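You operate a simulated robot arm through the tools that you are given. There is no shell and no other tool. Be economical: measure what you need, move in short steps, check, and stop when the job is done.

Carry out the task below with a simulated robot arm. There is one attempt and no reset: what you move stays moved.

TASK
Fetch the yellow clip and set it on top of the black heat meter. Fetch the yellow zip bag and set it on the desk top. Put the green pump bottle on the cabinet top away on the sideboard top. Any order will do. Set down upright: yellow clip, green pump bottle.

It is judged by the outcome, as a careful person would: the job done as asked, and still so three seconds after it is handed in. It fails if anything else is knocked over, pushed out of place, dropped, spilled or broken.

THE ROBOT
A 6-joint arm with a two-finger parallel gripper on a trunk, on a base that drives. Base frame: it is fixed to the floor where the robot stands at the start and does not move with it; the origin is under the middle of the robot, x ahead of it, y to its left, z up. Units: mm, degrees, N and s.
With the tool pointing down near the work surface it reaches from about 320 to 700 mm from the robot's upright axis, wherever it stands. Its first joint turns from -166.0 to 166.0 degrees. Places, roughly: desk top [1800, -4000, 800]; sideboard top [-1200, 5100, 800]; yellow zip bag [-500, -2750, 1250]. Payload 4.1 kg.
The tool frame sits at the grasp point between the pads (the TCP): z along the fingers, y along the line on which they close. The tips reach 23 mm beyond it. The gripper opens to 94 mm. The fingers are 38 mm wide and 10 mm thick; the gripper's body (54 by 96 mm) begins 39 mm behind the TCP.
Orientation is told as [roll, pitch, yaw] about the base's x, y, z axes, in that order, counted from this pose: with the fingers straight down and closing along the base's y, the tool's x points along the base's -x, its y along +y and its z along -z.

THE INTERFACE
- The arm moves only by the tool move_arm. Its arguments are lists of equal length, an entry for each row: "turn": the turn, a rotation vector about the tool's x, y, z in degrees, a list of three; "travel": the shift along the tool's x, y, z in mm, a list of three; "hand": the opening in per cent of the stroke, from 0 (shut) to 100 (fully open). In form: {"turn": [[rx, ry, rz], ...], "travel": [[tx, ty, tz], ...], "hand": [hand, ...]}. A call has 1 to 20 rows; each row shifts and turns the commanded pose from where the row before left it, along the tool's axes as they then stand. Rows are played at 5 a second. More than 50 mm and 8.6 degrees between two rows, or a gripper value outside its range, and nothing of the call is played. Where a pose cannot be reached the arm comes as near as it can. A force on the tool above 40 N (or 10 N above the force at the start of the call, whichever is more), or a blocked arm, ends the call early, and 0.2 s more pass. The fingers move at their own pace (about 45 mm/s each) and stop on an object; they squeeze with about 23 N. The grip force told is the motor's: it shows also when the fingers shut on nothing. Time passes only in rows, and 0.2 s behind the last, so rows that do not move let the fingers close. The reply holds the time, the measured pose of the TCP, the force on the tool along the base axes, the opening and the grip force, in the units named above and with some noise, with the torque about the TCP (base axes, N m) and any sound that the robot's microphone picked up.
- Cameras (640 x 400 px; columns grow to the right, rows downward): "scene" is now at [15.3, 132.5, 1423.6]; the picture's right is [-0.33, -0.94, 0.00], its down [-0.61, 0.21, -0.76] and it looks along [0.72, -0.25, -0.65] (base axes); focal length 261 px, centre (320, 200). "wrist" rides on the gripper at [86, 16, -75] in the tool frame; the picture's right is [-0.18, 0.98, 0.00], its down [-0.58, -0.11, -0.81] and it looks along [-0.79, -0.15, 0.59] (tool axes); focal length 243 px, centre (320, 200). There is no depth. A picture from a camera that has moved, and an enlarged one, comes with that camera's place and axes in the base frame and with its lens. The place of the scene camera against the robot may be out by one fixed shift of up to 12 mm in any direction.
- grab_frame(camera): a new picture of that camera. It takes no simulated time.
- move_column(by): slides the trunk up (or, below 0, down) by that many mm; the arm and the scene camera ride with it, the base frame stays. It gives what a move gives, with no picture.
- base_move(legs): drives the robot by 1 to 6 legs, each [ahead, turn to the left] in mm and degrees, along the robot's own axes; the way and the turn of a leg run together, so that a leg with both is an arc; at most 1500 mm and 180 degrees a leg. The arm and the cameras ride along, it lands a little off, and it stops where it bumps. It gives what a move gives.
- pan_tilt(pan, tilt): turns the head with the scene camera to pan (to the left, within 155 degrees either way) and tilt (down, from -29 to 69), counted from straight ahead of the robot. It gives what a move gives.
- zoom(camera, box): a new picture of the part [left, top, right, bottom] of that camera's present view, enlarged. It takes no simulated time.
- sign_off(): hands the job in; it is judged then, once.

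Go step by step. Nothing tells you exact positions but the pictures and the camera data: compare them with the known pose of the tool, close in by small moves and look again before you grip or let go. The budget is 165 turns and 108 pictures, counting those below and the enlarged ones. Unless the task says otherwise, let go and move clear before handing in, and close with one line.

The tools are called after "Emit:" as name(argument=value, ...) on one line, values as JSON. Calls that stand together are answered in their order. move_arm: Moves the arm, as the interface text tells. Its arguments: {"type":"object","properties":{"turn":{"type":"array"},"travel":{"type":"array"},"hand":{"type":"array"}},"required":["turn","travel","hand"]} The other tools are called the same way: move_column (by) slides the trunk up or down; base_move (legs) drives the base; pan_tilt (pan, tilt) turns the head that bears the scene camera; grab_frame (camera) takes a picture; zoom (camera, box) takes an enlarged picture of a part of a camera's view; sign_off () hands the job in.

At the start:

```text
time: 0.0
eef_pos: [428.6, -37.4, 1057.9]
orientation: [0.0, 0.0, 0.0]
force: [-0.2, 0.2, -0.7]
moment: [-0.01, 0.01, 0.02]
finger_gap: 94.2
gripper_force: 0.2
trunk travel left (down, up): [-375.0, 215.0]
robot x, y, heading: [0.5, -0.4, 0.0]
head pan, tilt: [-19.3, 40.4]
```

scene: 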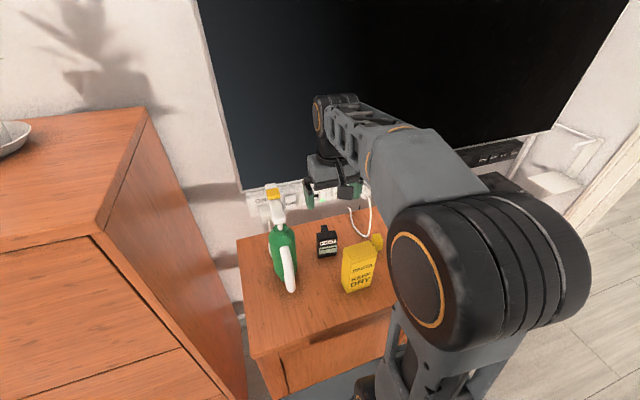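
wrist: 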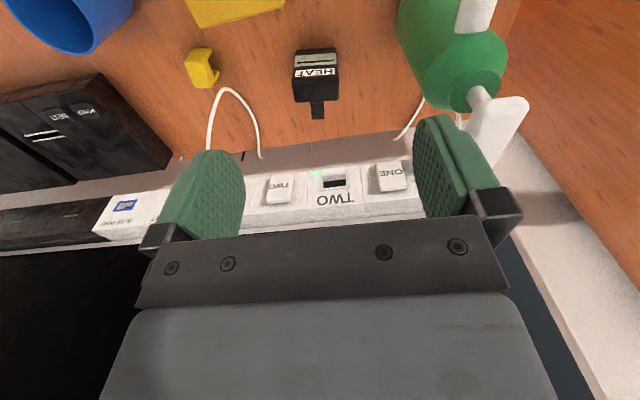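

I see a cabinet with a green spray/pump bottle, a small black heat meter, a yellow box and, in the wrist view, a small yellow clip. I'll look closer at it first.

Emit:
zoom(camera="scene", box=[220, 160, 420, 320])

Emit:
zoom(camera="wrist", box=[0, 0, 540, 220])

```text
2.50 times, centred on (320, 240) of scene
camera zoom: at [15.3, 132.5, 1423.6], right [-0.33, -0.94, 0.0], down [-0.61, 0.21, -0.76], along [0.72, -0.25, -0.65], focal length 652 px, centre (320, 100)
```

zoom: 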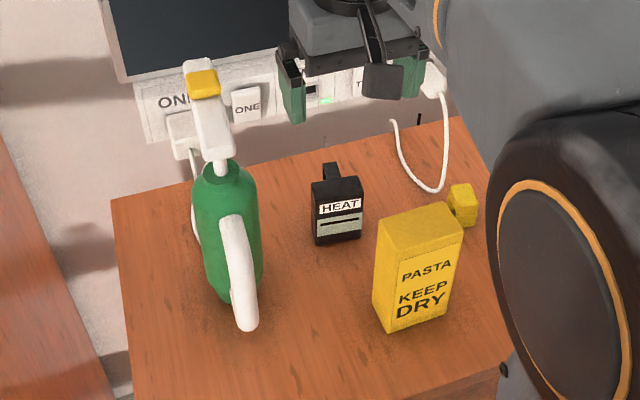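

```text
1.19 times, centred on (270, 110) of wrist
camera zoom: at [343.4, -20.5, 1133.0], right [0.18, 0.98, 0.0], down [0.58, -0.11, 0.81], along [0.79, -0.15, -0.59], focal length 288 px, centre (379, 307)
```

zoom: 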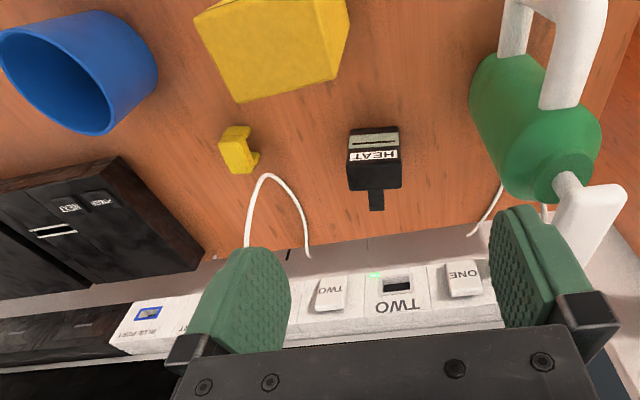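

The surface is near z=750. By both cameras the meter is at about (493,-55) and the clip at about (482,-225), with a pasta box (top about 895) and a blue cup nearby. I'll move the wrist camera closer for shape detail.

Emit:
move_arm(turn=[[0, 0, 0], [0, 0, 0], [0, 0, 0], [0, 0, 0], [0, 0, 0], [0, 0, 0]], travel=[[5, -36, 18], [5, -36, 18], [5, -36, 18], [5, -36, 18], [0, -36, 18], [0, 0, 0]], hand=[100, 100, 100, 100, 100, 100])

Emit:
grab_frame(camera="wrist")

Emit:
grab_frame(camera="scene")

```text
time: 1.4
eef_pos: [407.8, -219.0, 967.9]
orientation: [0.0, 0.0, 0.0]
force: [0.2, 0.2, 0.6]
moment: [0.01, 0.01, -0.01]
finger_gap: 93.9
gripper_force: 0.0
trunk travel left (down, up): [-375.0, 215.0]
robot x, y, heading: [0.4, -1.1, -0.0]
head pan, tilt: [-19.3, 40.4]
```

```text
103 pictures are left
camera wrist: at [322.6, -202.4, 1042.9], right [0.18, 0.98, 0.0], down [0.58, -0.11, 0.81], along [0.79, -0.15, -0.59], focal length 243 px, centre (320, 200)
```

wrist: 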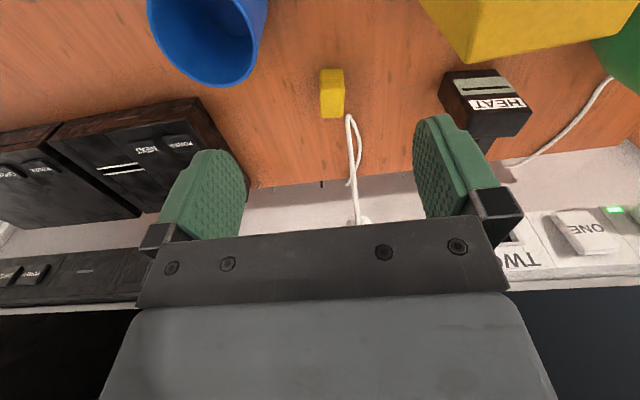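

```text
102 pictures are left
camera scene: at [15.4, 132.1, 1423.6], right [-0.33, -0.94, 0.0], down [-0.61, 0.21, -0.76], along [0.72, -0.25, -0.65], focal length 261 px, centre (320, 200)
```

scene: 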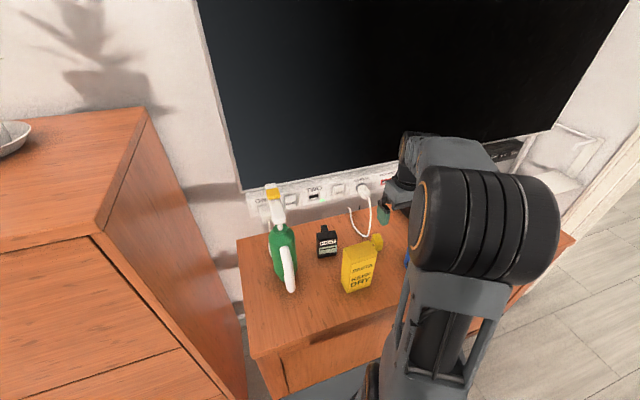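

Emit:
zoom(camera="wrist", box=[270, 40, 430, 140])

Emit:
zoom(camera="wrist", box=[420, 40, 580, 140])

Emit:
zoom(camera="scene", box=[300, 210, 400, 272])

```text
4.00 times, centred on (350, 90) of wrist
camera zoom: at [322.6, -202.4, 1042.9], right [0.18, 0.98, 0.0], down [0.58, -0.11, 0.81], along [0.79, -0.15, -0.59], focal length 970 px, centre (200, 640)
```

zoom: 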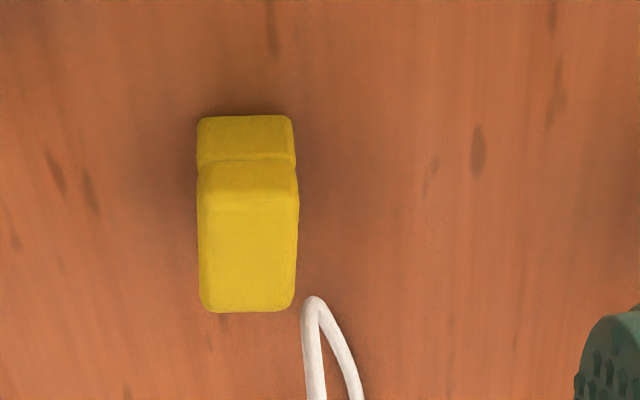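

```text
4.00 times, centred on (500, 90) of wrist
camera zoom: at [322.6, -202.4, 1042.9], right [0.18, 0.98, 0.0], down [0.58, -0.11, 0.81], along [0.79, -0.15, -0.59], focal length 970 px, centre (-400, 640)
```

zoom: 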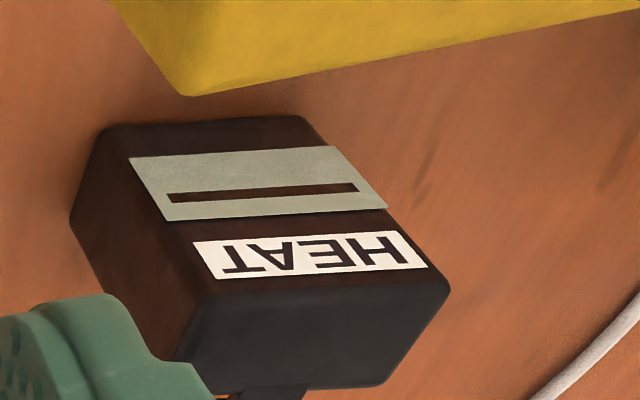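

```text
6.40 times, centred on (350, 241) of scene
camera zoom: at [15.4, 132.1, 1423.6], right [-0.33, -0.94, 0.0], down [-0.61, 0.21, -0.76], along [0.72, -0.25, -0.65], focal length 1668 px, centre (128, -62)
```

zoom: 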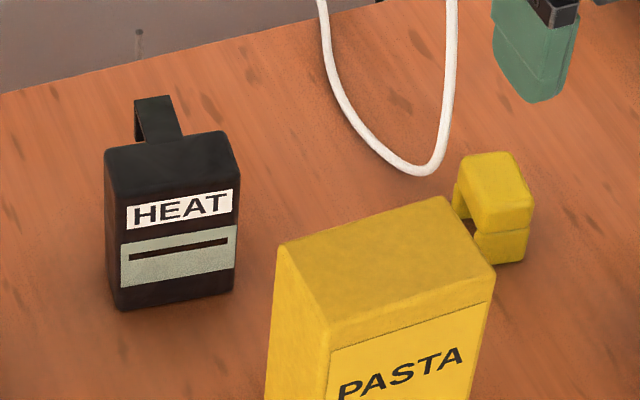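

The clip is about 32×28×48 mm, centred at (477,-217). The meter's top face is about 31×57 mm at (507,-56), z≈836. I'll move above the clip with the fingers partly open and check.

Emit:
move_arm(turn=[[0, 0, 0], [0, 0, 0], [0, 0, 0], [0, 0, 0], [0, 0, 0]], travel=[[-35, 1, 20], [-34, 1, 20], [0, 0, 34], [0, 0, 34], [0, 0, 0]], hand=[70, 70, 70, 70, 70])

Emit:
grab_frame(camera="wrist")

```text
time: 2.6
eef_pos: [478.1, -216.6, 860.0]
orientation: [-0.1, 0.0, 0.1]
force: [-0.9, -0.7, -0.5]
moment: [-0.02, 0.01, -0.02]
finger_gap: 65.7
gripper_force: 0.0
trunk travel left (down, up): [-375.0, 215.0]
robot x, y, heading: [1.0, -2.0, 0.0]
head pan, tilt: [-19.3, 40.4]
```

```text
98 pictures are left
camera wrist: at [392.7, -199.8, 934.6], right [0.18, 0.98, 0.0], down [0.58, -0.11, 0.81], along [0.79, -0.15, -0.59], focal length 243 px, centre (320, 200)
```

wrist: 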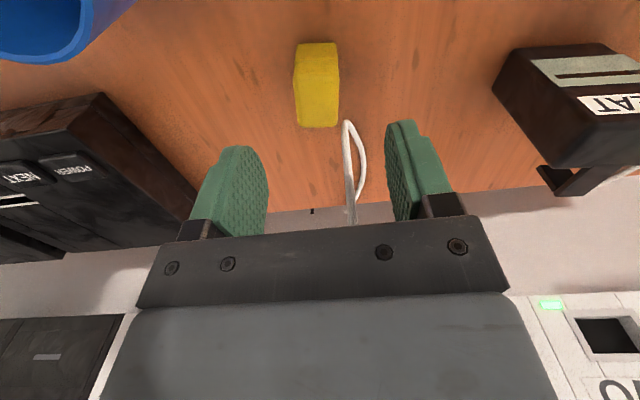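

The clip is under the gripper. I'll descend 77 mm and close.

Emit:
move_arm(turn=[[0, 0, 0], [0, 0, 0], [0, 0, 0], [0, 0, 0], [0, 0, 0], [0, 0, 0], [0, 0, 0], [0, 0, 0]], travel=[[0, 0, 30], [0, 0, 30], [0, 0, 17], [0, 0, 0], [0, 0, 0], [0, 0, 0], [0, 0, 0], [0, 0, 0]], hand=[70, 70, 70, 70, 25, 20, 20, 20])

Emit:
grab_frame(camera="wrist")

```text
time: 4.4
eef_pos: [477.1, -215.2, 783.1]
orientation: [0.0, 0.0, 0.0]
force: [0.1, 0.5, -0.1]
moment: [0.01, 0.0, -0.01]
finger_gap: 27.3
gripper_force: 23.2
trunk travel left (down, up): [-375.0, 215.0]
robot x, y, heading: [-3.0, -4.1, -0.1]
head pan, tilt: [-19.3, 40.4]
```

```text
97 pictures are left
camera wrist: at [391.9, -199.0, 857.5], right [0.18, 0.98, 0.0], down [0.58, -0.11, 0.81], along [0.79, -0.15, -0.59], focal length 243 px, centre (320, 200)
```

wrist: 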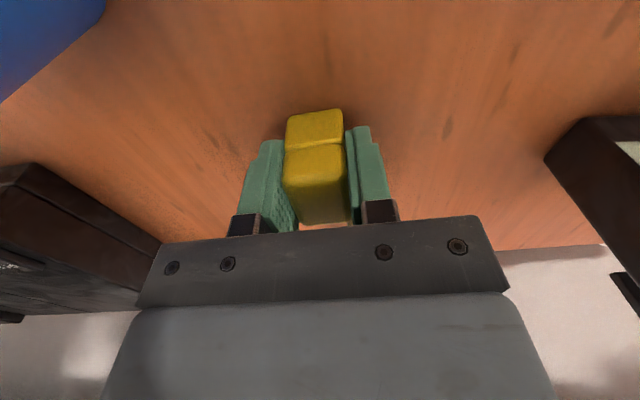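

Gripped (27 mm). I'll lift and carry it over above the meter, then check the alignment.

Emit:
move_arm(turn=[[0, 0, 0], [0, 0, 0], [0, 0, 0], [0, 0, 0], [0, 0, 0], [0, 0, 0], [0, 0, 0], [0, 0, 0], [0, 0, 0]], travel=[[0, 0, -20], [0, 0, -40], [0, 0, -40], [0, 0, -40], [-7, 40, 0], [-7, 40, 0], [-7, 40, 0], [-7, 39, 0], [0, 0, 0]], hand=[10, 10, 10, 10, 10, 10, 10, 10, 10])

Emit:
grab_frame(camera="wrist")

Emit:
zoom(camera="scene", box=[270, 180, 400, 272])

```text
time: 6.4
eef_pos: [507.2, -55.1, 922.3]
orientation: [0.0, 0.0, -0.1]
force: [0.0, 0.2, -0.9]
moment: [-0.02, 0.0, 0.01]
finger_gap: 26.4
gripper_force: 22.8
trunk travel left (down, up): [-375.0, 215.0]
robot x, y, heading: [-1.1, -3.3, -0.0]
head pan, tilt: [-19.3, 40.4]
```

```text
96 pictures are left
camera wrist: at [421.9, -38.5, 998.5], right [0.18, 0.98, 0.0], down [0.58, -0.11, 0.81], along [0.79, -0.15, -0.59], focal length 243 px, centre (320, 200)
```

wrist: 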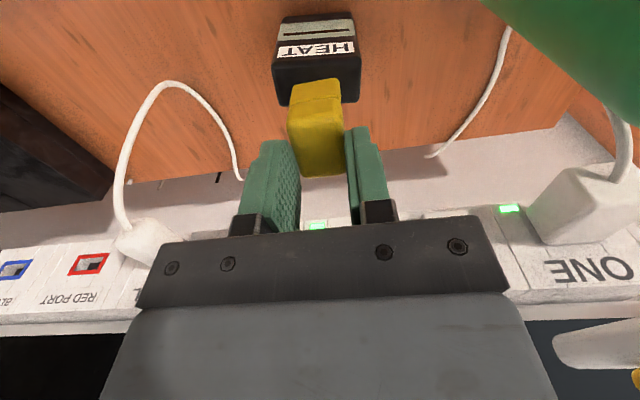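

```text
4.35 times, centred on (335, 226) of scene
camera zoom: at [15.3, 132.8, 1423.6], right [-0.33, -0.94, 0.0], down [-0.61, 0.21, -0.76], along [0.72, -0.25, -0.65], focal length 1134 px, centre (255, 87)
```

zoom: 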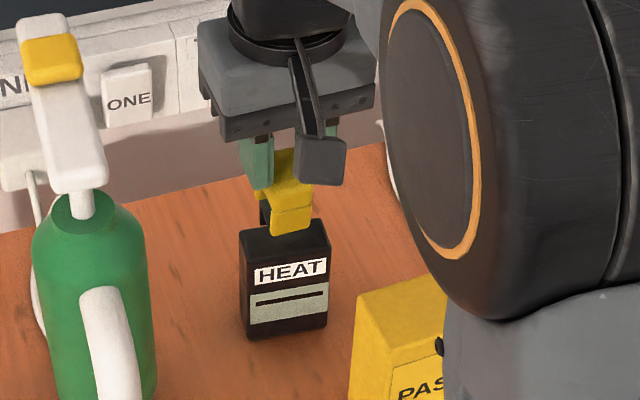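

Alignment matches the meter top (x 490–521, y≈-55). I'll lower most of the way, then finish gently.

Emit:
move_arm(turn=[[0, 0, 0], [0, 0, 0], [0, 0, 0]], travel=[[0, 0, 25], [0, 0, 20], [0, 0, 0]], hand=[10, 10, 10])

Emit:
grab_frame(camera="wrist")

Emit:
zoom(camera="scene", box=[300, 210, 380, 260])

```text
time: 7.0
eef_pos: [508.0, -54.9, 887.0]
orientation: [-0.1, -1.0, 0.0]
force: [-3.1, 1.6, 14.8]
moment: [0.05, 0.39, 0.02]
finger_gap: 27.1
gripper_force: 23.1
trunk travel left (down, up): [-375.0, 215.0]
robot x, y, heading: [2.4, -4.9, 0.0]
head pan, tilt: [-19.3, 40.4]
stopped in row 3: the force on the tool passed its limit (the readings are from after the stop); the commanded pose is now the measured one
```

```text
94 pictures are left
camera wrist: at [422.0, -38.8, 960.2], right [0.18, 0.98, 0.0], down [0.57, -0.11, 0.82], along [0.8, -0.15, -0.58], focal length 243 px, centre (320, 200)
```

wrist: 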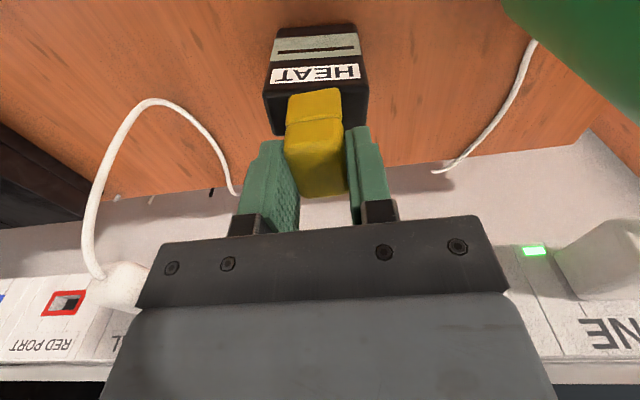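

```text
8.00 times, centred on (340, 235) of scene
camera zoom: at [13.7, 132.6, 1423.7], right [-0.33, -0.94, 0.0], down [-0.61, 0.21, -0.76], along [0.72, -0.25, -0.65], focal length 2086 px, centre (160, -80)
```

zoom: 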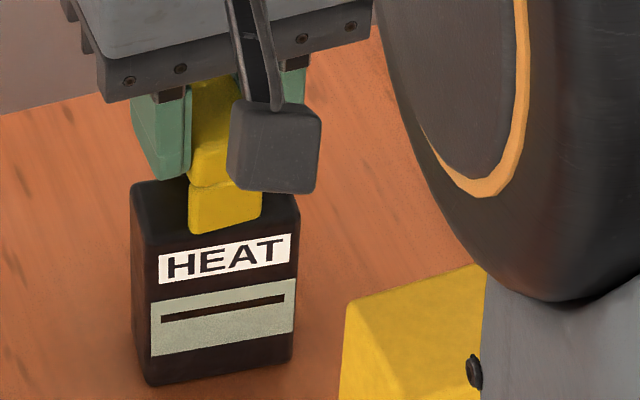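

Contact came early. The pictures suggest the clip slid down in the fingers during the lift, so its bottom (not the fingers) is at the meter top. I'll look closely before letting go.

Emit:
zoom(camera="wrist", box=[230, 10, 400, 216])

```text
1.94 times, centred on (315, 113) of wrist
camera zoom: at [422.0, -38.8, 960.2], right [0.18, 0.98, 0.0], down [0.57, -0.11, 0.82], along [0.8, -0.15, -0.58], focal length 471 px, centre (330, 369)
```

zoom: 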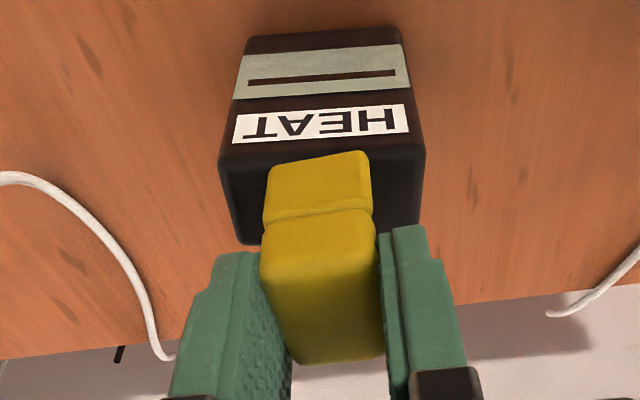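

Comparing ray angles with the earlier grip picture, the clip slid straight down about 17 mm and stayed upright. Its base now rests on the meter top (x≈491–522). I'll relax and open gently.

Emit:
move_arm(turn=[[0, 0, 0], [0, 0, 0], [0, 0, 0], [0, 0, 0], [0, 0, 0], [0, 0, 0], [0, 0, 0]], travel=[[0, 0, 0], [0, 0, 0], [0, 0, 0], [0, 0, 0], [0, 0, 0], [0, 0, 0], [0, 0, 0]], hand=[10, 10, 29, 31, 33, 37, 42])

Emit:
grab_frame(camera="wrist")

```text
time: 8.6
eef_pos: [509.0, -56.2, 884.5]
orientation: [-0.1, -0.8, 0.0]
force: [-0.1, 0.1, -0.9]
moment: [0.0, -0.02, 0.01]
finger_gap: 39.6
gripper_force: 0.0
trunk travel left (down, up): [-375.0, 215.0]
robot x, y, heading: [-0.5, -1.5, 0.0]
head pan, tilt: [-19.3, 40.4]
```

```text
91 pictures are left
camera wrist: at [422.8, -38.9, 958.7], right [0.18, 0.98, 0.0], down [0.57, -0.11, 0.81], along [0.8, -0.15, -0.58], focal length 243 px, centre (320, 200)
```

wrist: 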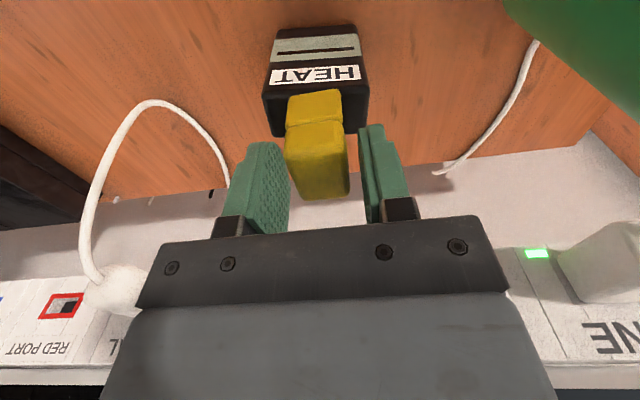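

The clip stands freely on the meter. I'll open a bit more and raise clear, then look at the result.

Emit:
move_arm(turn=[[0, 0, 0], [0, 0, 0], [0, 0, 0], [0, 0, 0], [0, 0, 0], [0, 0, 0]], travel=[[0, 0, 0], [0, 0, -25], [0, 0, -40], [0, 0, -40], [0, 0, -40], [0, 0, 0]], hand=[60, 60, 60, 100, 100, 100])

Emit:
grab_frame(camera="wrist")

Emit:
zoom(camera="scene", box=[240, 170, 400, 310])

```text
time: 10.0
eef_pos: [506.8, -54.9, 1031.6]
orientation: [-0.1, -0.7, 0.0]
force: [-0.6, 0.3, 0.0]
moment: [0.03, 0.0, 0.02]
finger_gap: 93.9
gripper_force: 0.0
trunk travel left (down, up): [-375.0, 215.0]
robot x, y, heading: [2.8, -4.1, -0.1]
head pan, tilt: [-19.3, 40.4]
```

```text
90 pictures are left
camera wrist: at [421.2, -38.7, 1104.7], right [0.18, 0.98, 0.0], down [0.57, -0.11, 0.81], along [0.8, -0.15, -0.58], focal length 243 px, centre (320, 200)
```

wrist: 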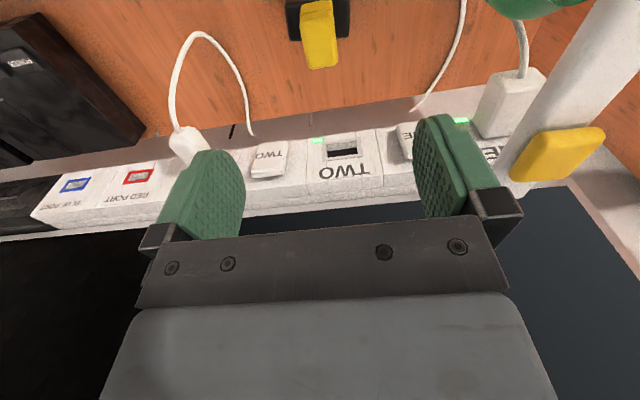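

```text
2.86 times, centred on (320, 240) of scene
camera zoom: at [15.1, 132.5, 1423.6], right [-0.33, -0.94, 0.0], down [-0.61, 0.21, -0.76], along [0.72, -0.25, -0.65], focal length 745 px, centre (320, 86)
```

zoom: 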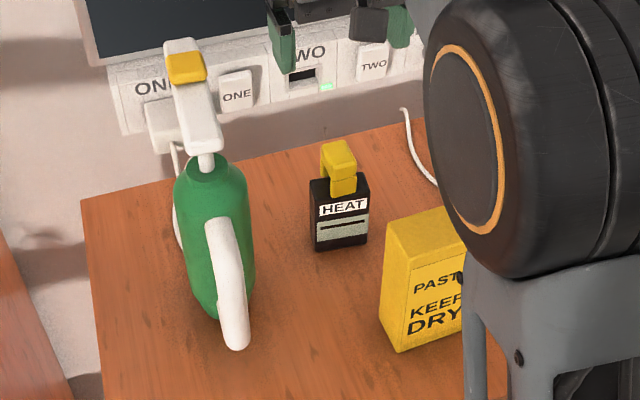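

The clip stands upright on the meter. Next the bottle: its spout tip is near (539,75,1007) and its body near (490,80). I'll back the wrist camera off to view it.

Emit:
move_arm(turn=[[0, 0, 0], [0, 0, 0], [0, 0, 0], [0, 0, 0], [0, 0, 0], [0, 0, 0]], travel=[[40, 0, 0], [40, 10, 0], [40, 25, 0], [40, 30, 5], [0, 45, 5], [0, 0, 0]], hand=[100, 100, 100, 100, 100, 100])

Emit:
grab_frame(camera="wrist")

```text
refused: row 4 steps farther than a row can; nothing moved
```

```text
88 pictures are left
camera wrist: at [421.2, -38.7, 1104.7], right [0.18, 0.98, 0.0], down [0.57, -0.11, 0.81], along [0.8, -0.15, -0.58], focal length 243 px, centre (320, 200)
```

wrist: 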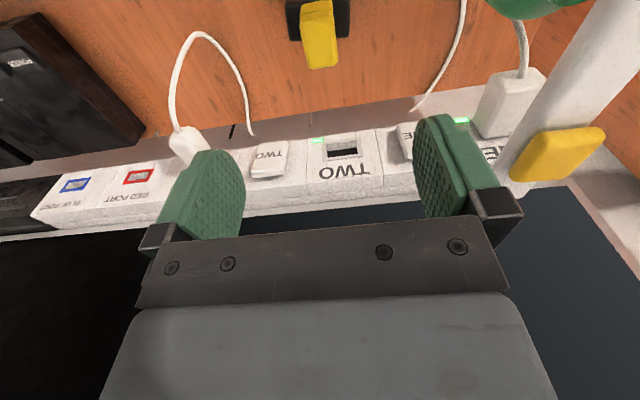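

The row was too long and nothing moved, so I'll split it into smaller steps.

Emit:
move_arm(turn=[[0, 0, 0], [0, 0, 0], [0, 0, 0], [0, 0, 0], [0, 0, 0], [0, 0, 0], [0, 0, 0]], travel=[[40, 0, 0], [40, 10, 0], [40, 20, 0], [40, 20, 5], [0, 45, 5], [0, 15, 0], [0, 0, 0]], hand=[100, 100, 100, 100, 100, 100, 100])

Emit:
grab_frame(camera="wrist")

Emit:
zoom(camera="scene", box=[230, 170, 350, 310])

```text
time: 11.6
eef_pos: [348.1, 56.7, 1017.5]
orientation: [-0.1, -0.8, 0.0]
force: [-0.7, 0.7, -0.4]
moment: [-0.02, -0.01, -0.02]
finger_gap: 94.1
gripper_force: 0.0
trunk travel left (down, up): [-375.0, 215.0]
robot x, y, heading: [2.0, -3.0, -0.1]
head pan, tilt: [-19.3, 40.4]
```

```text
87 pictures are left
camera wrist: at [261.6, 72.4, 1090.9], right [0.18, 0.98, 0.0], down [0.57, -0.11, 0.81], along [0.8, -0.15, -0.58], focal length 243 px, centre (320, 200)
```

wrist: 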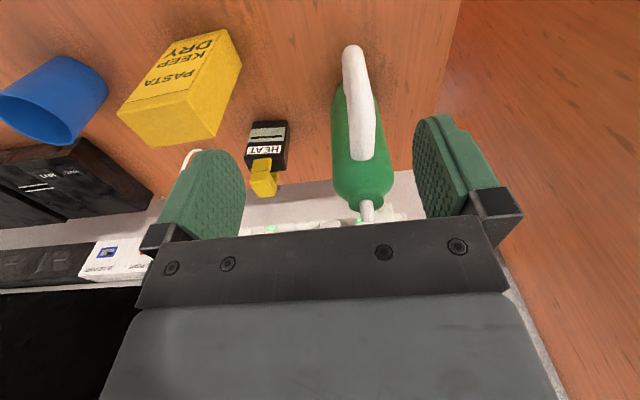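

```text
2.86 times, centred on (290, 240) of scene
camera zoom: at [15.2, 132.5, 1423.6], right [-0.33, -0.94, 0.0], down [-0.61, 0.21, -0.76], along [0.72, -0.25, -0.65], focal length 745 px, centre (406, 86)
```

zoom: 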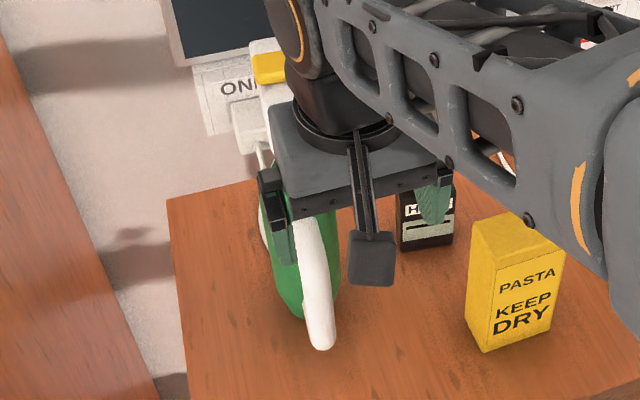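

I'll zoom in on the bottle from both cameras to get its shape.

Emit:
zoom(camera="wrist", box=[300, 30, 460, 240])

Emit:
move_column(by=-150)

Emit:
grab_frame(camera="wrist")

```text
1.90 times, centred on (380, 135) of wrist
camera zoom: at [261.6, 72.4, 1090.9], right [0.18, 0.98, 0.0], down [0.57, -0.11, 0.81], along [0.8, -0.15, -0.58], focal length 462 px, centre (206, 324)
```

zoom: 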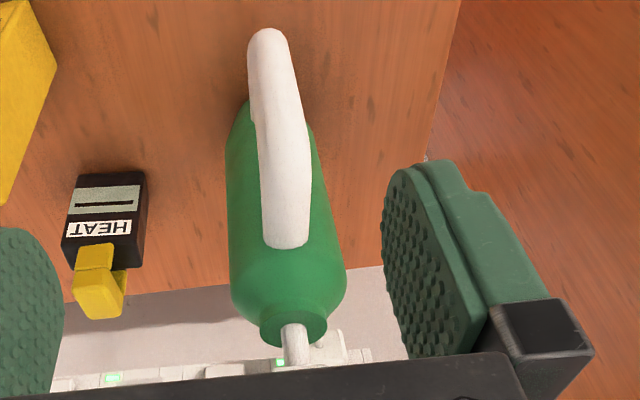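

```text
time: 13.4
eef_pos: [348.3, 54.7, 867.5]
orientation: [-0.1, -0.8, -0.1]
force: [0.4, 0.3, -0.2]
moment: [0.03, 0.05, -0.01]
finger_gap: 94.0
gripper_force: 0.0
trunk travel left (down, up): [-225.0, 365.0]
robot x, y, heading: [4.6, -2.8, -0.0]
head pan, tilt: [-19.3, 40.4]
```

```text
84 pictures are left
camera wrist: at [261.7, 72.1, 941.0], right [0.18, 0.98, 0.0], down [0.57, -0.11, 0.81], along [0.8, -0.15, -0.58], focal length 243 px, centre (320, 200)
```

wrist: 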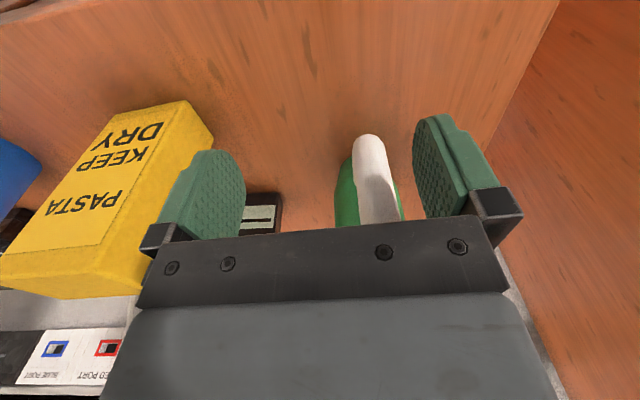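

The view here is blocked by the gripper. I'll check the scene camera from this lower trunk height to see the pump head and neck in profile.

Emit:
zoom(camera="scene", box=[200, 100, 360, 260])

```text
2.50 times, centred on (280, 180) of scene
camera zoom: at [15.2, 132.5, 1273.6], right [-0.33, -0.94, 0.0], down [-0.61, 0.21, -0.76], along [0.72, -0.25, -0.65], focal length 652 px, centre (420, 250)
```

zoom: 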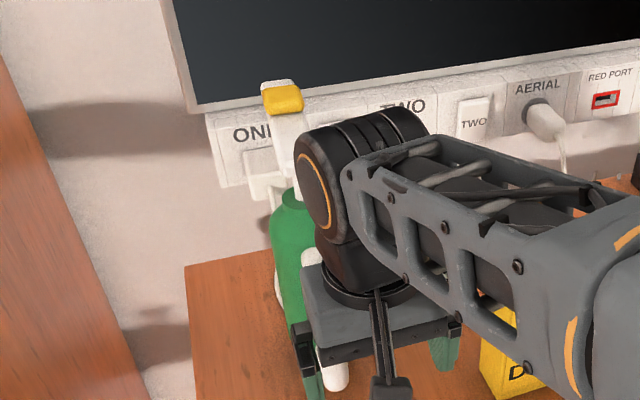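

The arm blocks it. I'll raise the arm and swing it right, then lower the trunk so the scene camera sees the bottle more side-on.

Emit:
move_arm(turn=[[0, 0, 0], [0, 0, 0], [0, 0, 0], [0, 0, 0], [0, 0, 0], [0, 0, 0], [0, 0, 0], [0, 0, 0], [0, 0, 0], [0, 0, 0], [0, 0, 0]], travel=[[0, 0, -48], [0, 0, -48], [0, 0, -48], [0, 0, -48], [0, -48, 0], [0, -48, 0], [0, -48, 0], [0, -48, 0], [0, -48, 0], [0, -48, 0], [0, 0, 0]], hand=[100, 100, 100, 100, 100, 100, 100, 100, 100, 100, 100])

Emit:
move_column(by=-140)

Emit:
pan_tilt(pan=0, tilt=25)

Emit:
grab_frame(camera="scene")

```text
time: 15.8
eef_pos: [345.8, -231.7, 1058.6]
orientation: [0.0, -0.8, 0.0]
force: [0.1, -0.4, -1.7]
moment: [0.01, 0.0, -0.04]
finger_gap: 94.0
gripper_force: 0.1
trunk travel left (down, up): [-225.0, 365.0]
robot x, y, heading: [2.3, -1.2, 0.1]
head pan, tilt: [-19.3, 40.4]
```

```text
time: 17.4
eef_pos: [346.1, -231.5, 919.6]
orientation: [-0.1, -0.9, -0.1]
force: [0.2, 0.0, -0.7]
moment: [0.02, 0.02, -0.01]
finger_gap: 93.9
gripper_force: 0.1
trunk travel left (down, up): [-85.0, 505.0]
robot x, y, heading: [0.0, 2.6, -0.0]
head pan, tilt: [-19.3, 40.4]
```

```text
time: 18.3
eef_pos: [345.6, -231.7, 918.6]
orientation: [-0.2, -0.7, 0.0]
force: [0.3, -0.9, 0.2]
moment: [-0.02, 0.04, 0.01]
finger_gap: 93.9
gripper_force: 0.1
trunk travel left (down, up): [-85.0, 505.0]
robot x, y, heading: [1.2, -1.2, -0.2]
head pan, tilt: [0.0, 25.0]
```

```text
82 pictures are left
camera scene: at [27.4, 160.4, 1157.4], right [0.0, -1.0, 0.0], down [-0.42, 0.0, -0.91], along [0.91, 0.0, -0.42], focal length 261 px, centre (320, 200)
```

scene: 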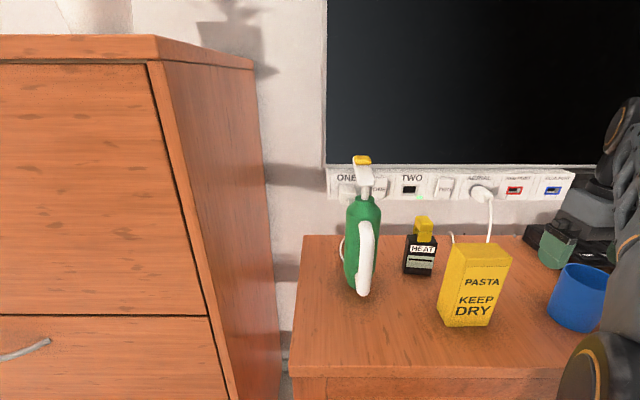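

Emit:
zoom(camera="scene", box=[310, 145, 470, 305])

```text
2.50 times, centred on (390, 225) of scene
camera zoom: at [27.4, 160.4, 1157.4], right [0.0, -1.0, 0.0], down [-0.42, 0.0, -0.91], along [0.91, 0.0, -0.42], focal length 652 px, centre (145, 138)
```

zoom: 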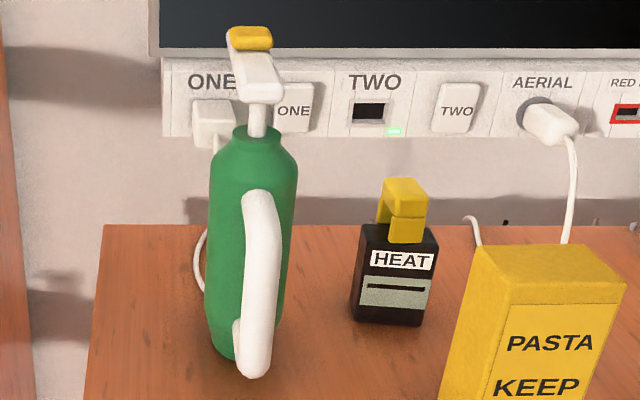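

Clear view: the bottle axis is at about (496,69), body diameter about 73 mm, and collar at z 938–953. The pump head is 33 mm wide, z≈978–1005, above the axis. I'll grip the head from above, test-lift for slip, and start by raising the trunk and moving over it.

Emit:
move_column(by=290)

Emit:
move_arm(turn=[[0, 0.8, 0], [0, 0, 0], [0, 0, 0], [0, 0, 0], [0, 0, 0], [0, 0, 0], [0, 0, 0], [0, 0, 0], [0, 0, 0]], travel=[[-18, 37.5, 15], [-18, 37.5, 15], [-18, 37.5, 15], [-18, 37.5, 15], [-18, 37.5, 15], [-18, 37.5, 15], [-18, 37.5, 15], [-18, 37.5, 15], [0, 0, 0]], hand=[100, 100, 100, 100, 100, 100, 100, 100, 80])

Emit:
grab_frame(camera="wrist")

```text
time: 21.2
eef_pos: [345.5, -231.3, 1209.8]
orientation: [-0.2, -0.7, 0.1]
force: [-0.7, 0.2, -0.5]
moment: [0.01, 0.02, 0.01]
finger_gap: 94.2
gripper_force: 0.0
trunk travel left (down, up): [-375.0, 215.0]
robot x, y, heading: [5.8, -3.9, -0.1]
head pan, tilt: [0.0, 25.0]
```

```text
time: 23.2
eef_pos: [491.8, 69.2, 1088.3]
orientation: [-0.1, 0.1, 0.0]
force: [0.0, -0.1, -0.2]
moment: [0.0, 0.01, 0.04]
finger_gap: 75.0
gripper_force: 0.1
trunk travel left (down, up): [-375.0, 215.0]
robot x, y, heading: [1.5, -4.4, -0.2]
head pan, tilt: [0.0, 25.0]
```

```text
80 pictures are left
camera wrist: at [405.9, 85.7, 1163.6], right [0.18, 0.98, 0.0], down [0.58, -0.11, 0.81], along [0.79, -0.15, -0.59], focal length 243 px, centre (320, 200)
```

wrist: 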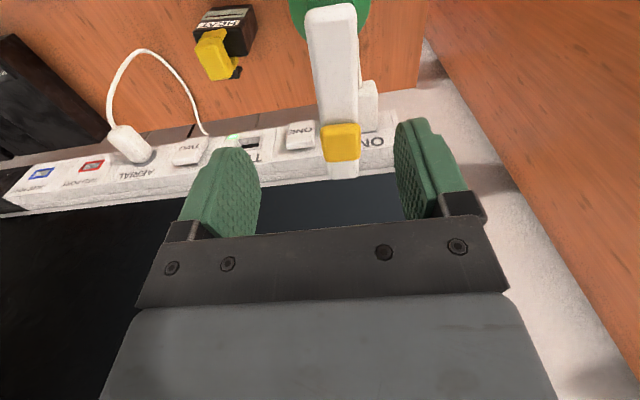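

The wrist view puts the head centre at y≈80 with a slight −4° yaw. I'll adjust and descend partway.

Emit:
move_arm(turn=[[0, 0, 4], [0, 0, 0], [0, 0, 0]], travel=[[-3, 10, 20], [0, 0, 28], [0, 0, 0]], hand=[80, 80, 80])

Emit:
grab_frame(camera="wrist")

Emit:
zoom(camera="scene", box=[280, 180, 480, 340])

```text
time: 24.0
eef_pos: [493.1, 76.6, 1040.2]
orientation: [-0.2, 0.2, -4.0]
force: [0.4, 0.9, -0.1]
moment: [0.01, 0.0, -0.02]
finger_gap: 75.3
gripper_force: 0.0
trunk travel left (down, up): [-375.0, 215.0]
robot x, y, heading: [0.5, -1.9, 0.2]
head pan, tilt: [0.0, 25.0]
```

```text
79 pictures are left
camera wrist: at [409.3, 99.9, 1115.5], right [0.25, 0.97, 0.0], down [0.57, -0.15, 0.81], along [0.78, -0.2, -0.59], focal length 243 px, centre (320, 200)
```

wrist: 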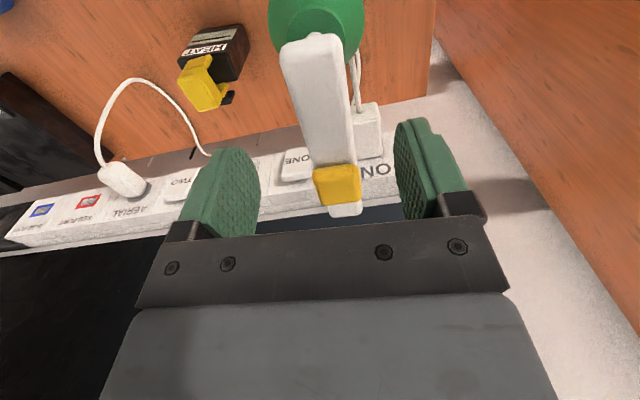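

```text
2.50 times, centred on (380, 260) of scene
camera zoom: at [27.5, 160.6, 1447.5], right [0.0, -1.0, 0.0], down [-0.42, 0.0, -0.91], along [0.91, 0.0, -0.42], focal length 652 px, centre (170, 50)
```

zoom: 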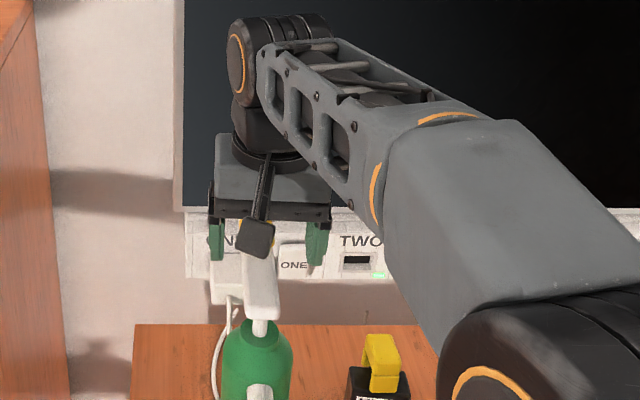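

The stem is under the head's near end, so the bottle axis is about (473,82). I'll shift to that, descend and close gently.

Emit:
move_arm(turn=[[0, 0, -2], [0, 0, 0], [0, 0, 0], [0, 0, 0], [0, 0, 0]], travel=[[14, 6, 0], [0, 0, 20], [0, 0, 20], [0, 0, 12], [0, 0, 0]], hand=[80, 80, 80, 80, 80])

Emit:
grab_frame(camera="wrist")

```text
time: 25.2
eef_pos: [479.0, 85.6, 989.2]
orientation: [-0.1, 0.1, -2.1]
force: [-0.3, 0.0, -0.2]
moment: [0.03, -0.01, 0.0]
finger_gap: 75.3
gripper_force: 0.0
trunk travel left (down, up): [-375.0, 215.0]
robot x, y, heading: [-0.0, -1.9, 0.2]
head pan, tilt: [0.0, 25.0]
```

```text
77 pictures are left
camera wrist: at [394.8, 104.5, 1063.5], right [0.22, 0.98, 0.0], down [0.58, -0.13, 0.81], along [0.79, -0.18, -0.59], focal length 243 px, centre (320, 200)
```

wrist: 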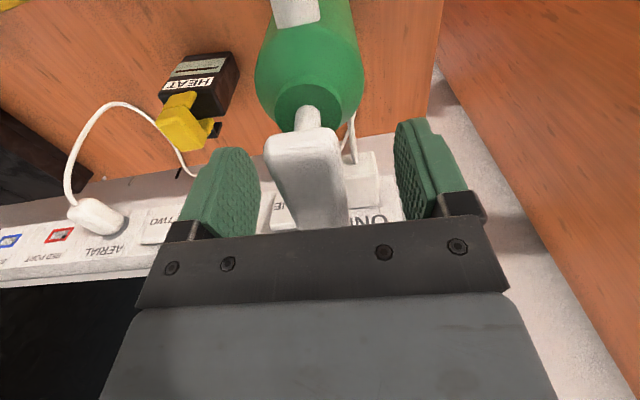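

The head is centred between the fingers. Closing now, then a small 12 mm test lift.

Emit:
move_arm(turn=[[0, 0, 0], [0, 0, 0], [0, 0, 0], [0, 0, 0], [0, 0, 0], [0, 0, 0]], travel=[[0, -1.5, 0], [0, 0, 0], [0, 0, 0], [0, 0, 0], [0, 0, 0], [0, 0, 0]], hand=[60, 45, 35, 20, 10, 0])

Emit:
grab_frame(camera="wrist")

Emit:
move_arm(turn=[[0, 0, 0], [0, 0, 0], [0, 0, 0], [0, 0, 0], [0, 0, 0], [0, 0, 0]], travel=[[0, 0, -4], [0, 0, -8], [0, 0, 0], [0, 0, 0], [0, 0, 0], [0, 0, 0]], hand=[0, 0, 0, 0, 0, 0])

Emit:
grab_frame(camera="wrist")

```text
time: 26.6
eef_pos: [479.3, 82.9, 988.8]
orientation: [-0.1, 0.1, -2.0]
force: [-0.7, 0.4, 0.0]
moment: [-0.07, 0.01, 0.03]
finger_gap: 31.4
gripper_force: 22.7
trunk travel left (down, up): [-375.0, 215.0]
robot x, y, heading: [2.5, -6.0, -0.1]
head pan, tilt: [0.0, 25.0]
```

```text
76 pictures are left
camera wrist: at [394.7, 102.9, 1063.9], right [0.22, 0.98, 0.0], down [0.58, -0.13, 0.81], along [0.79, -0.18, -0.59], focal length 243 px, centre (320, 200)
```

wrist: 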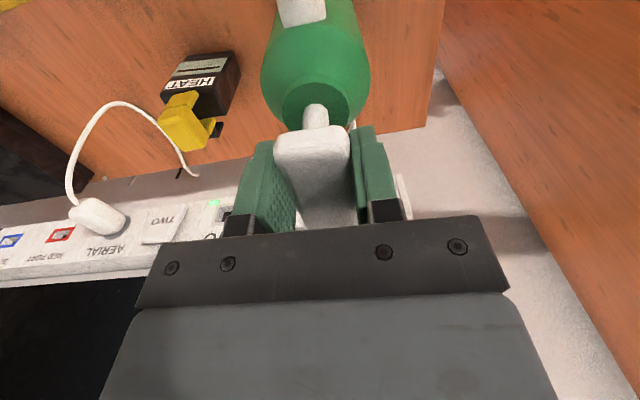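

```text
time: 28.0
eef_pos: [480.4, 82.9, 1001.5]
orientation: [-0.1, 0.0, -2.0]
force: [0.8, 0.8, -3.8]
moment: [-0.02, -0.03, -0.02]
finger_gap: 31.2
gripper_force: 22.4
trunk travel left (down, up): [-375.0, 215.0]
robot x, y, heading: [-1.4, -0.7, -0.0]
head pan, tilt: [0.0, 25.0]
```

```text
75 pictures are left
camera wrist: at [394.6, 102.8, 1076.1], right [0.22, 0.98, 0.0], down [0.58, -0.13, 0.81], along [0.79, -0.18, -0.59], focal length 243 px, centre (320, 200)
```

wrist: 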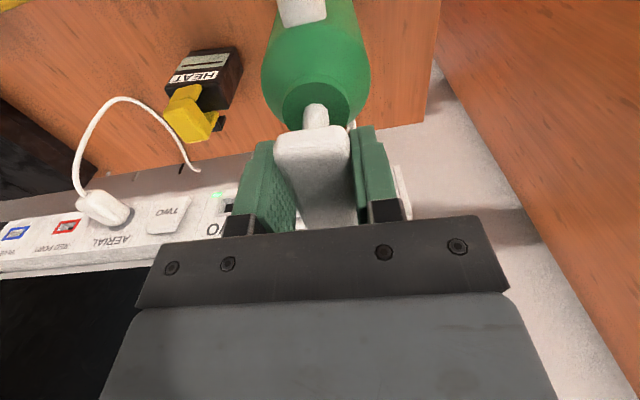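

Held without slip; the weight is about 4 N and the base is 239 mm below the TCP. I'll lift it, pull it in over the robot, then look around for the route.

Emit:
move_arm(turn=[[0, 0, 0], [0, 0, 0], [0, 0, 0], [0, 0, 0], [0, 0, 0], [0, 0, 0], [0, 0, 0], [0, 0, 0], [0, 0, 0]], travel=[[0, 0, -20], [0, 0, -30], [0, 0, -30], [0, 0, -30], [20, 0, -10], [30, 0, 0], [30, 0, 0], [20, 0, 0], [0, 0, 0]], hand=[0, 0, 0, 0, 0, 0, 0, 0, 0])

Emit:
pan_tilt(pan=100, tilt=15)

Emit:
grab_frame(camera="scene")

Emit:
pan_tilt(pan=155, tilt=15)

Emit:
grab_frame(camera="scene")

```text
time: 30.0
eef_pos: [378.9, 88.0, 1121.1]
orientation: [-0.1, -0.1, -2.0]
force: [0.1, -0.1, -2.9]
moment: [-0.01, -0.08, 0.03]
finger_gap: 31.5
gripper_force: 22.7
trunk travel left (down, up): [-375.0, 215.0]
robot x, y, heading: [-0.7, -1.7, -0.2]
head pan, tilt: [0.0, 25.0]
```

```text
time: 31.8
eef_pos: [379.4, 86.9, 1120.0]
orientation: [-0.1, 0.1, -2.0]
force: [0.5, 0.2, -3.7]
moment: [0.0, -0.04, -0.01]
finger_gap: 31.3
gripper_force: 23.0
trunk travel left (down, up): [-375.0, 215.0]
robot x, y, heading: [0.9, -2.9, -0.1]
head pan, tilt: [100.0, 15.0]
```

```text
74 pictures are left
camera scene: at [-80.8, 252.6, 1463.7], right [0.98, 0.17, 0.0], down [0.04, -0.26, -0.97], along [-0.17, 0.95, -0.26], focal length 261 px, centre (320, 200)
```

scene: 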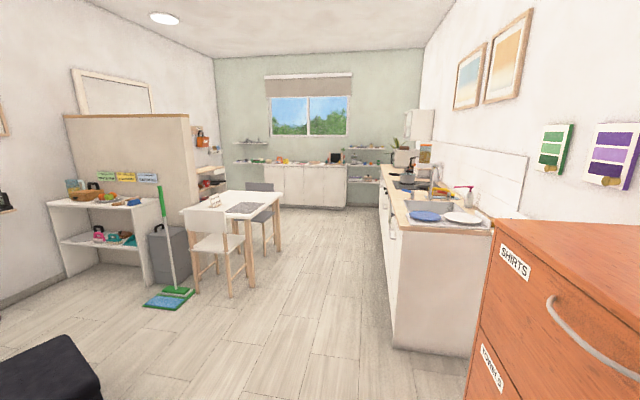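

```text
time: 33.0
eef_pos: [378.8, 87.1, 1120.6]
orientation: [-0.1, 0.0, -2.0]
force: [-0.6, -0.4, -2.9]
moment: [0.02, -0.03, 0.0]
finger_gap: 31.3
gripper_force: 22.8
trunk travel left (down, up): [-375.0, 215.0]
robot x, y, heading: [-4.7, -3.5, 0.0]
head pan, tilt: [154.7, 15.0]
```

```text
73 pictures are left
camera scene: at [-149.0, 200.6, 1463.7], right [0.43, 0.9, 0.0], down [0.23, -0.11, -0.97], along [-0.87, 0.41, -0.26], focal length 261 px, centre (320, 200)
```

scene: 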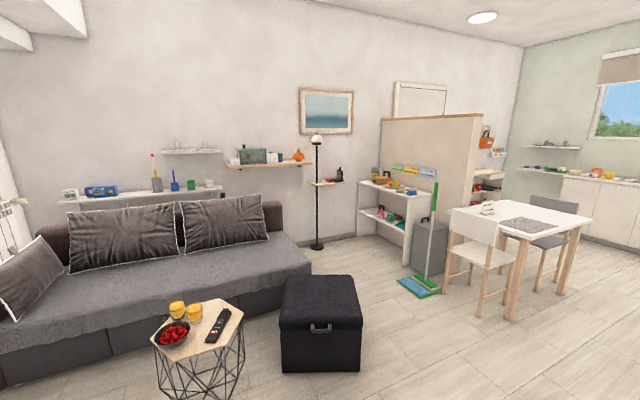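

The sideboard is the white unit under the far window. There's a corridor between the counter (x≈150) and the dining table (x≈-1100), so I'll back up, turn left and drive along x≈-450.

Emit:
base_move(legs=[[-450, 0], [0, 90], [1500, 0], [1000, 0]])

Emit:
pan_tilt(pan=10, tilt=15)

Emit:
grab_frame(camera="scene")

Emit:
grab_frame(camera="wrist")

```text
time: 51.3
eef_pos: [-531.5, 2860.0, 1121.2]
orientation: [-0.1, 0.0, 87.5]
force: [0.2, -0.3, -3.0]
moment: [-0.01, -0.02, -0.05]
finger_gap: 31.3
gripper_force: 23.0
trunk travel left (down, up): [-375.0, 215.0]
robot x, y, heading: [-444.7, 2477.4, 89.2]
head pan, tilt: [154.7, 15.0]
```

```text
time: 53.6
eef_pos: [-531.9, 2859.2, 1121.3]
orientation: [-0.1, 0.0, 87.4]
force: [-0.3, 0.3, -3.9]
moment: [0.07, 0.03, -0.01]
finger_gap: 31.0
gripper_force: 22.8
trunk travel left (down, up): [-375.0, 215.0]
robot x, y, heading: [-441.0, 2478.1, 89.4]
head pan, tilt: [10.0, 15.0]
```

```text
72 pictures are left
camera scene: at [-632.4, 2510.1, 1463.7], right [0.99, 0.16, 0.0], down [0.04, -0.26, -0.97], along [-0.16, 0.95, -0.26], focal length 261 px, centre (320, 200)
```

scene: 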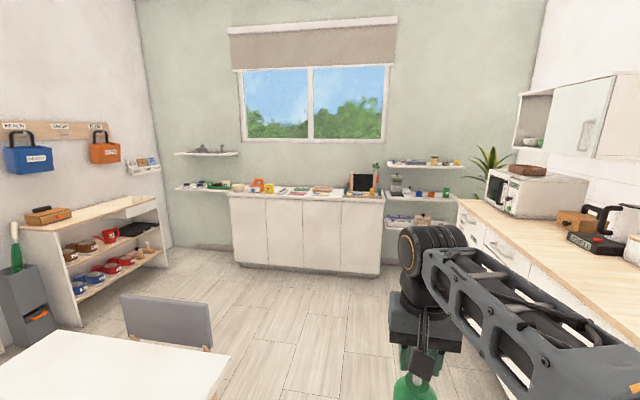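

```text
71 pictures are left
camera wrist: at [-550.2, 2774.4, 1195.8], right [-0.97, 0.23, 0.0], down [0.13, 0.58, 0.81], along [0.19, 0.78, -0.59], focal length 243 px, centre (320, 200)
```

wrist: 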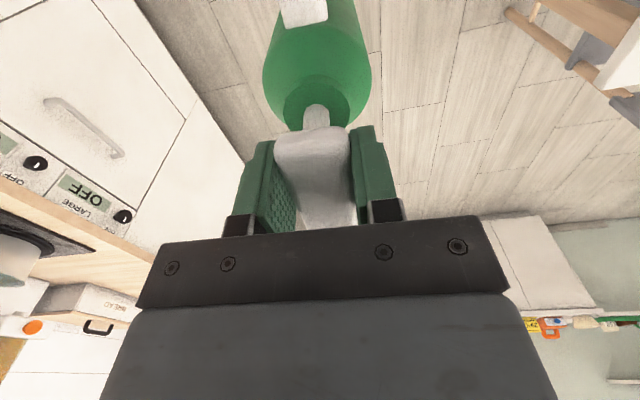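

No slip so far. I'll zoom in on the sideboard top to find a free spot.

Emit:
zoom(camera="scene", box=[215, 160, 405, 280])

```text
3.33 times, centred on (310, 220) of scene
camera zoom: at [-632.4, 2510.1, 1463.7], right [0.99, 0.16, 0.0], down [0.04, -0.26, -0.97], along [-0.16, 0.95, -0.26], focal length 869 px, centre (353, 133)
```

zoom: 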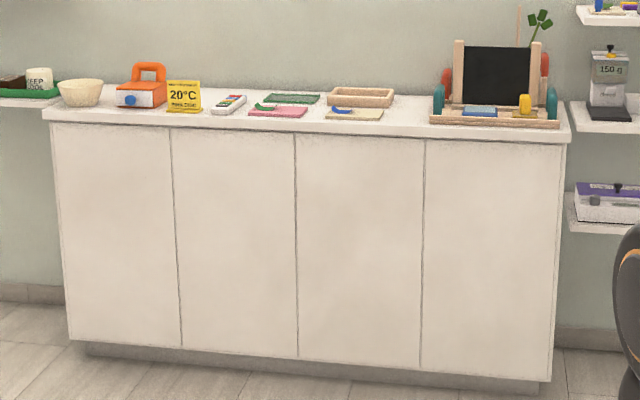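

There's a clear gap about 145 mm wide on the sideboard at x≈-890, between the yellow mat and the easel tray. I'll drive closer, shifting left toward x≈-800.

Emit:
base_move(legs=[[0, 15], [1400, 0], [0, -14.3], [350, 0]])

Emit:
pan_tilt(pan=-5, tilt=35)

Emit:
grab_frame(camera="scene")

Emit:
grab_frame(camera="wrist")

```text
time: 64.2
eef_pos: [-887.6, 4559.7, 1121.2]
orientation: [-0.1, 0.0, 88.3]
force: [0.5, 0.9, -3.5]
moment: [0.06, -0.02, 0.0]
finger_gap: 31.7
gripper_force: 22.7
trunk travel left (down, up): [-375.0, 215.0]
robot x, y, heading: [-796.4, 4181.9, 90.3]
head pan, tilt: [10.0, 15.0]
```

```text
time: 65.0
eef_pos: [-887.3, 4560.7, 1121.2]
orientation: [-0.1, 0.1, 88.4]
force: [-0.5, 0.0, -3.2]
moment: [0.03, 0.02, -0.01]
finger_gap: 31.7
gripper_force: 22.8
trunk travel left (down, up): [-375.0, 215.0]
robot x, y, heading: [-798.0, 4183.9, 89.9]
head pan, tilt: [-5.0, 35.0]
```

```text
69 pictures are left
camera scene: at [-959.1, 4204.3, 1431.7], right [1.0, -0.08, 0.0], down [-0.05, -0.57, -0.82], along [0.07, 0.82, -0.57], focal length 261 px, centre (320, 200)
```

scene: 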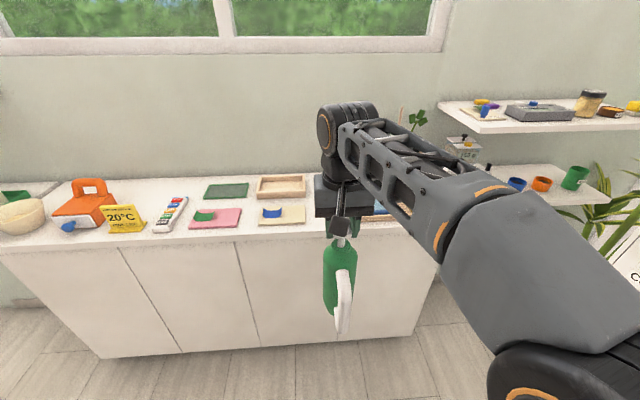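

```text
68 pictures are left
camera wrist: at [-905.0, 4474.0, 1195.7], right [-0.98, 0.21, 0.0], down [0.12, 0.58, 0.81], along [0.17, 0.79, -0.59], focal length 243 px, centre (320, 200)
```

wrist: 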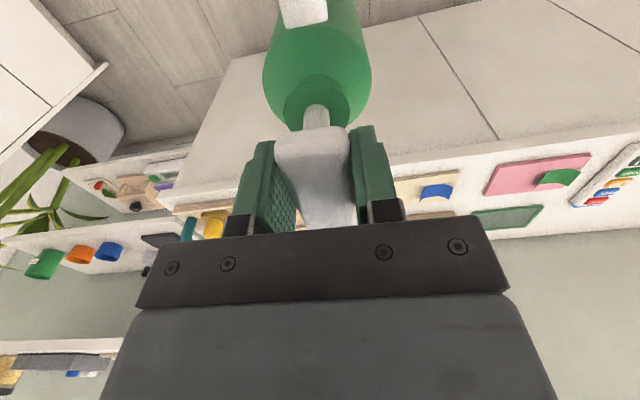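

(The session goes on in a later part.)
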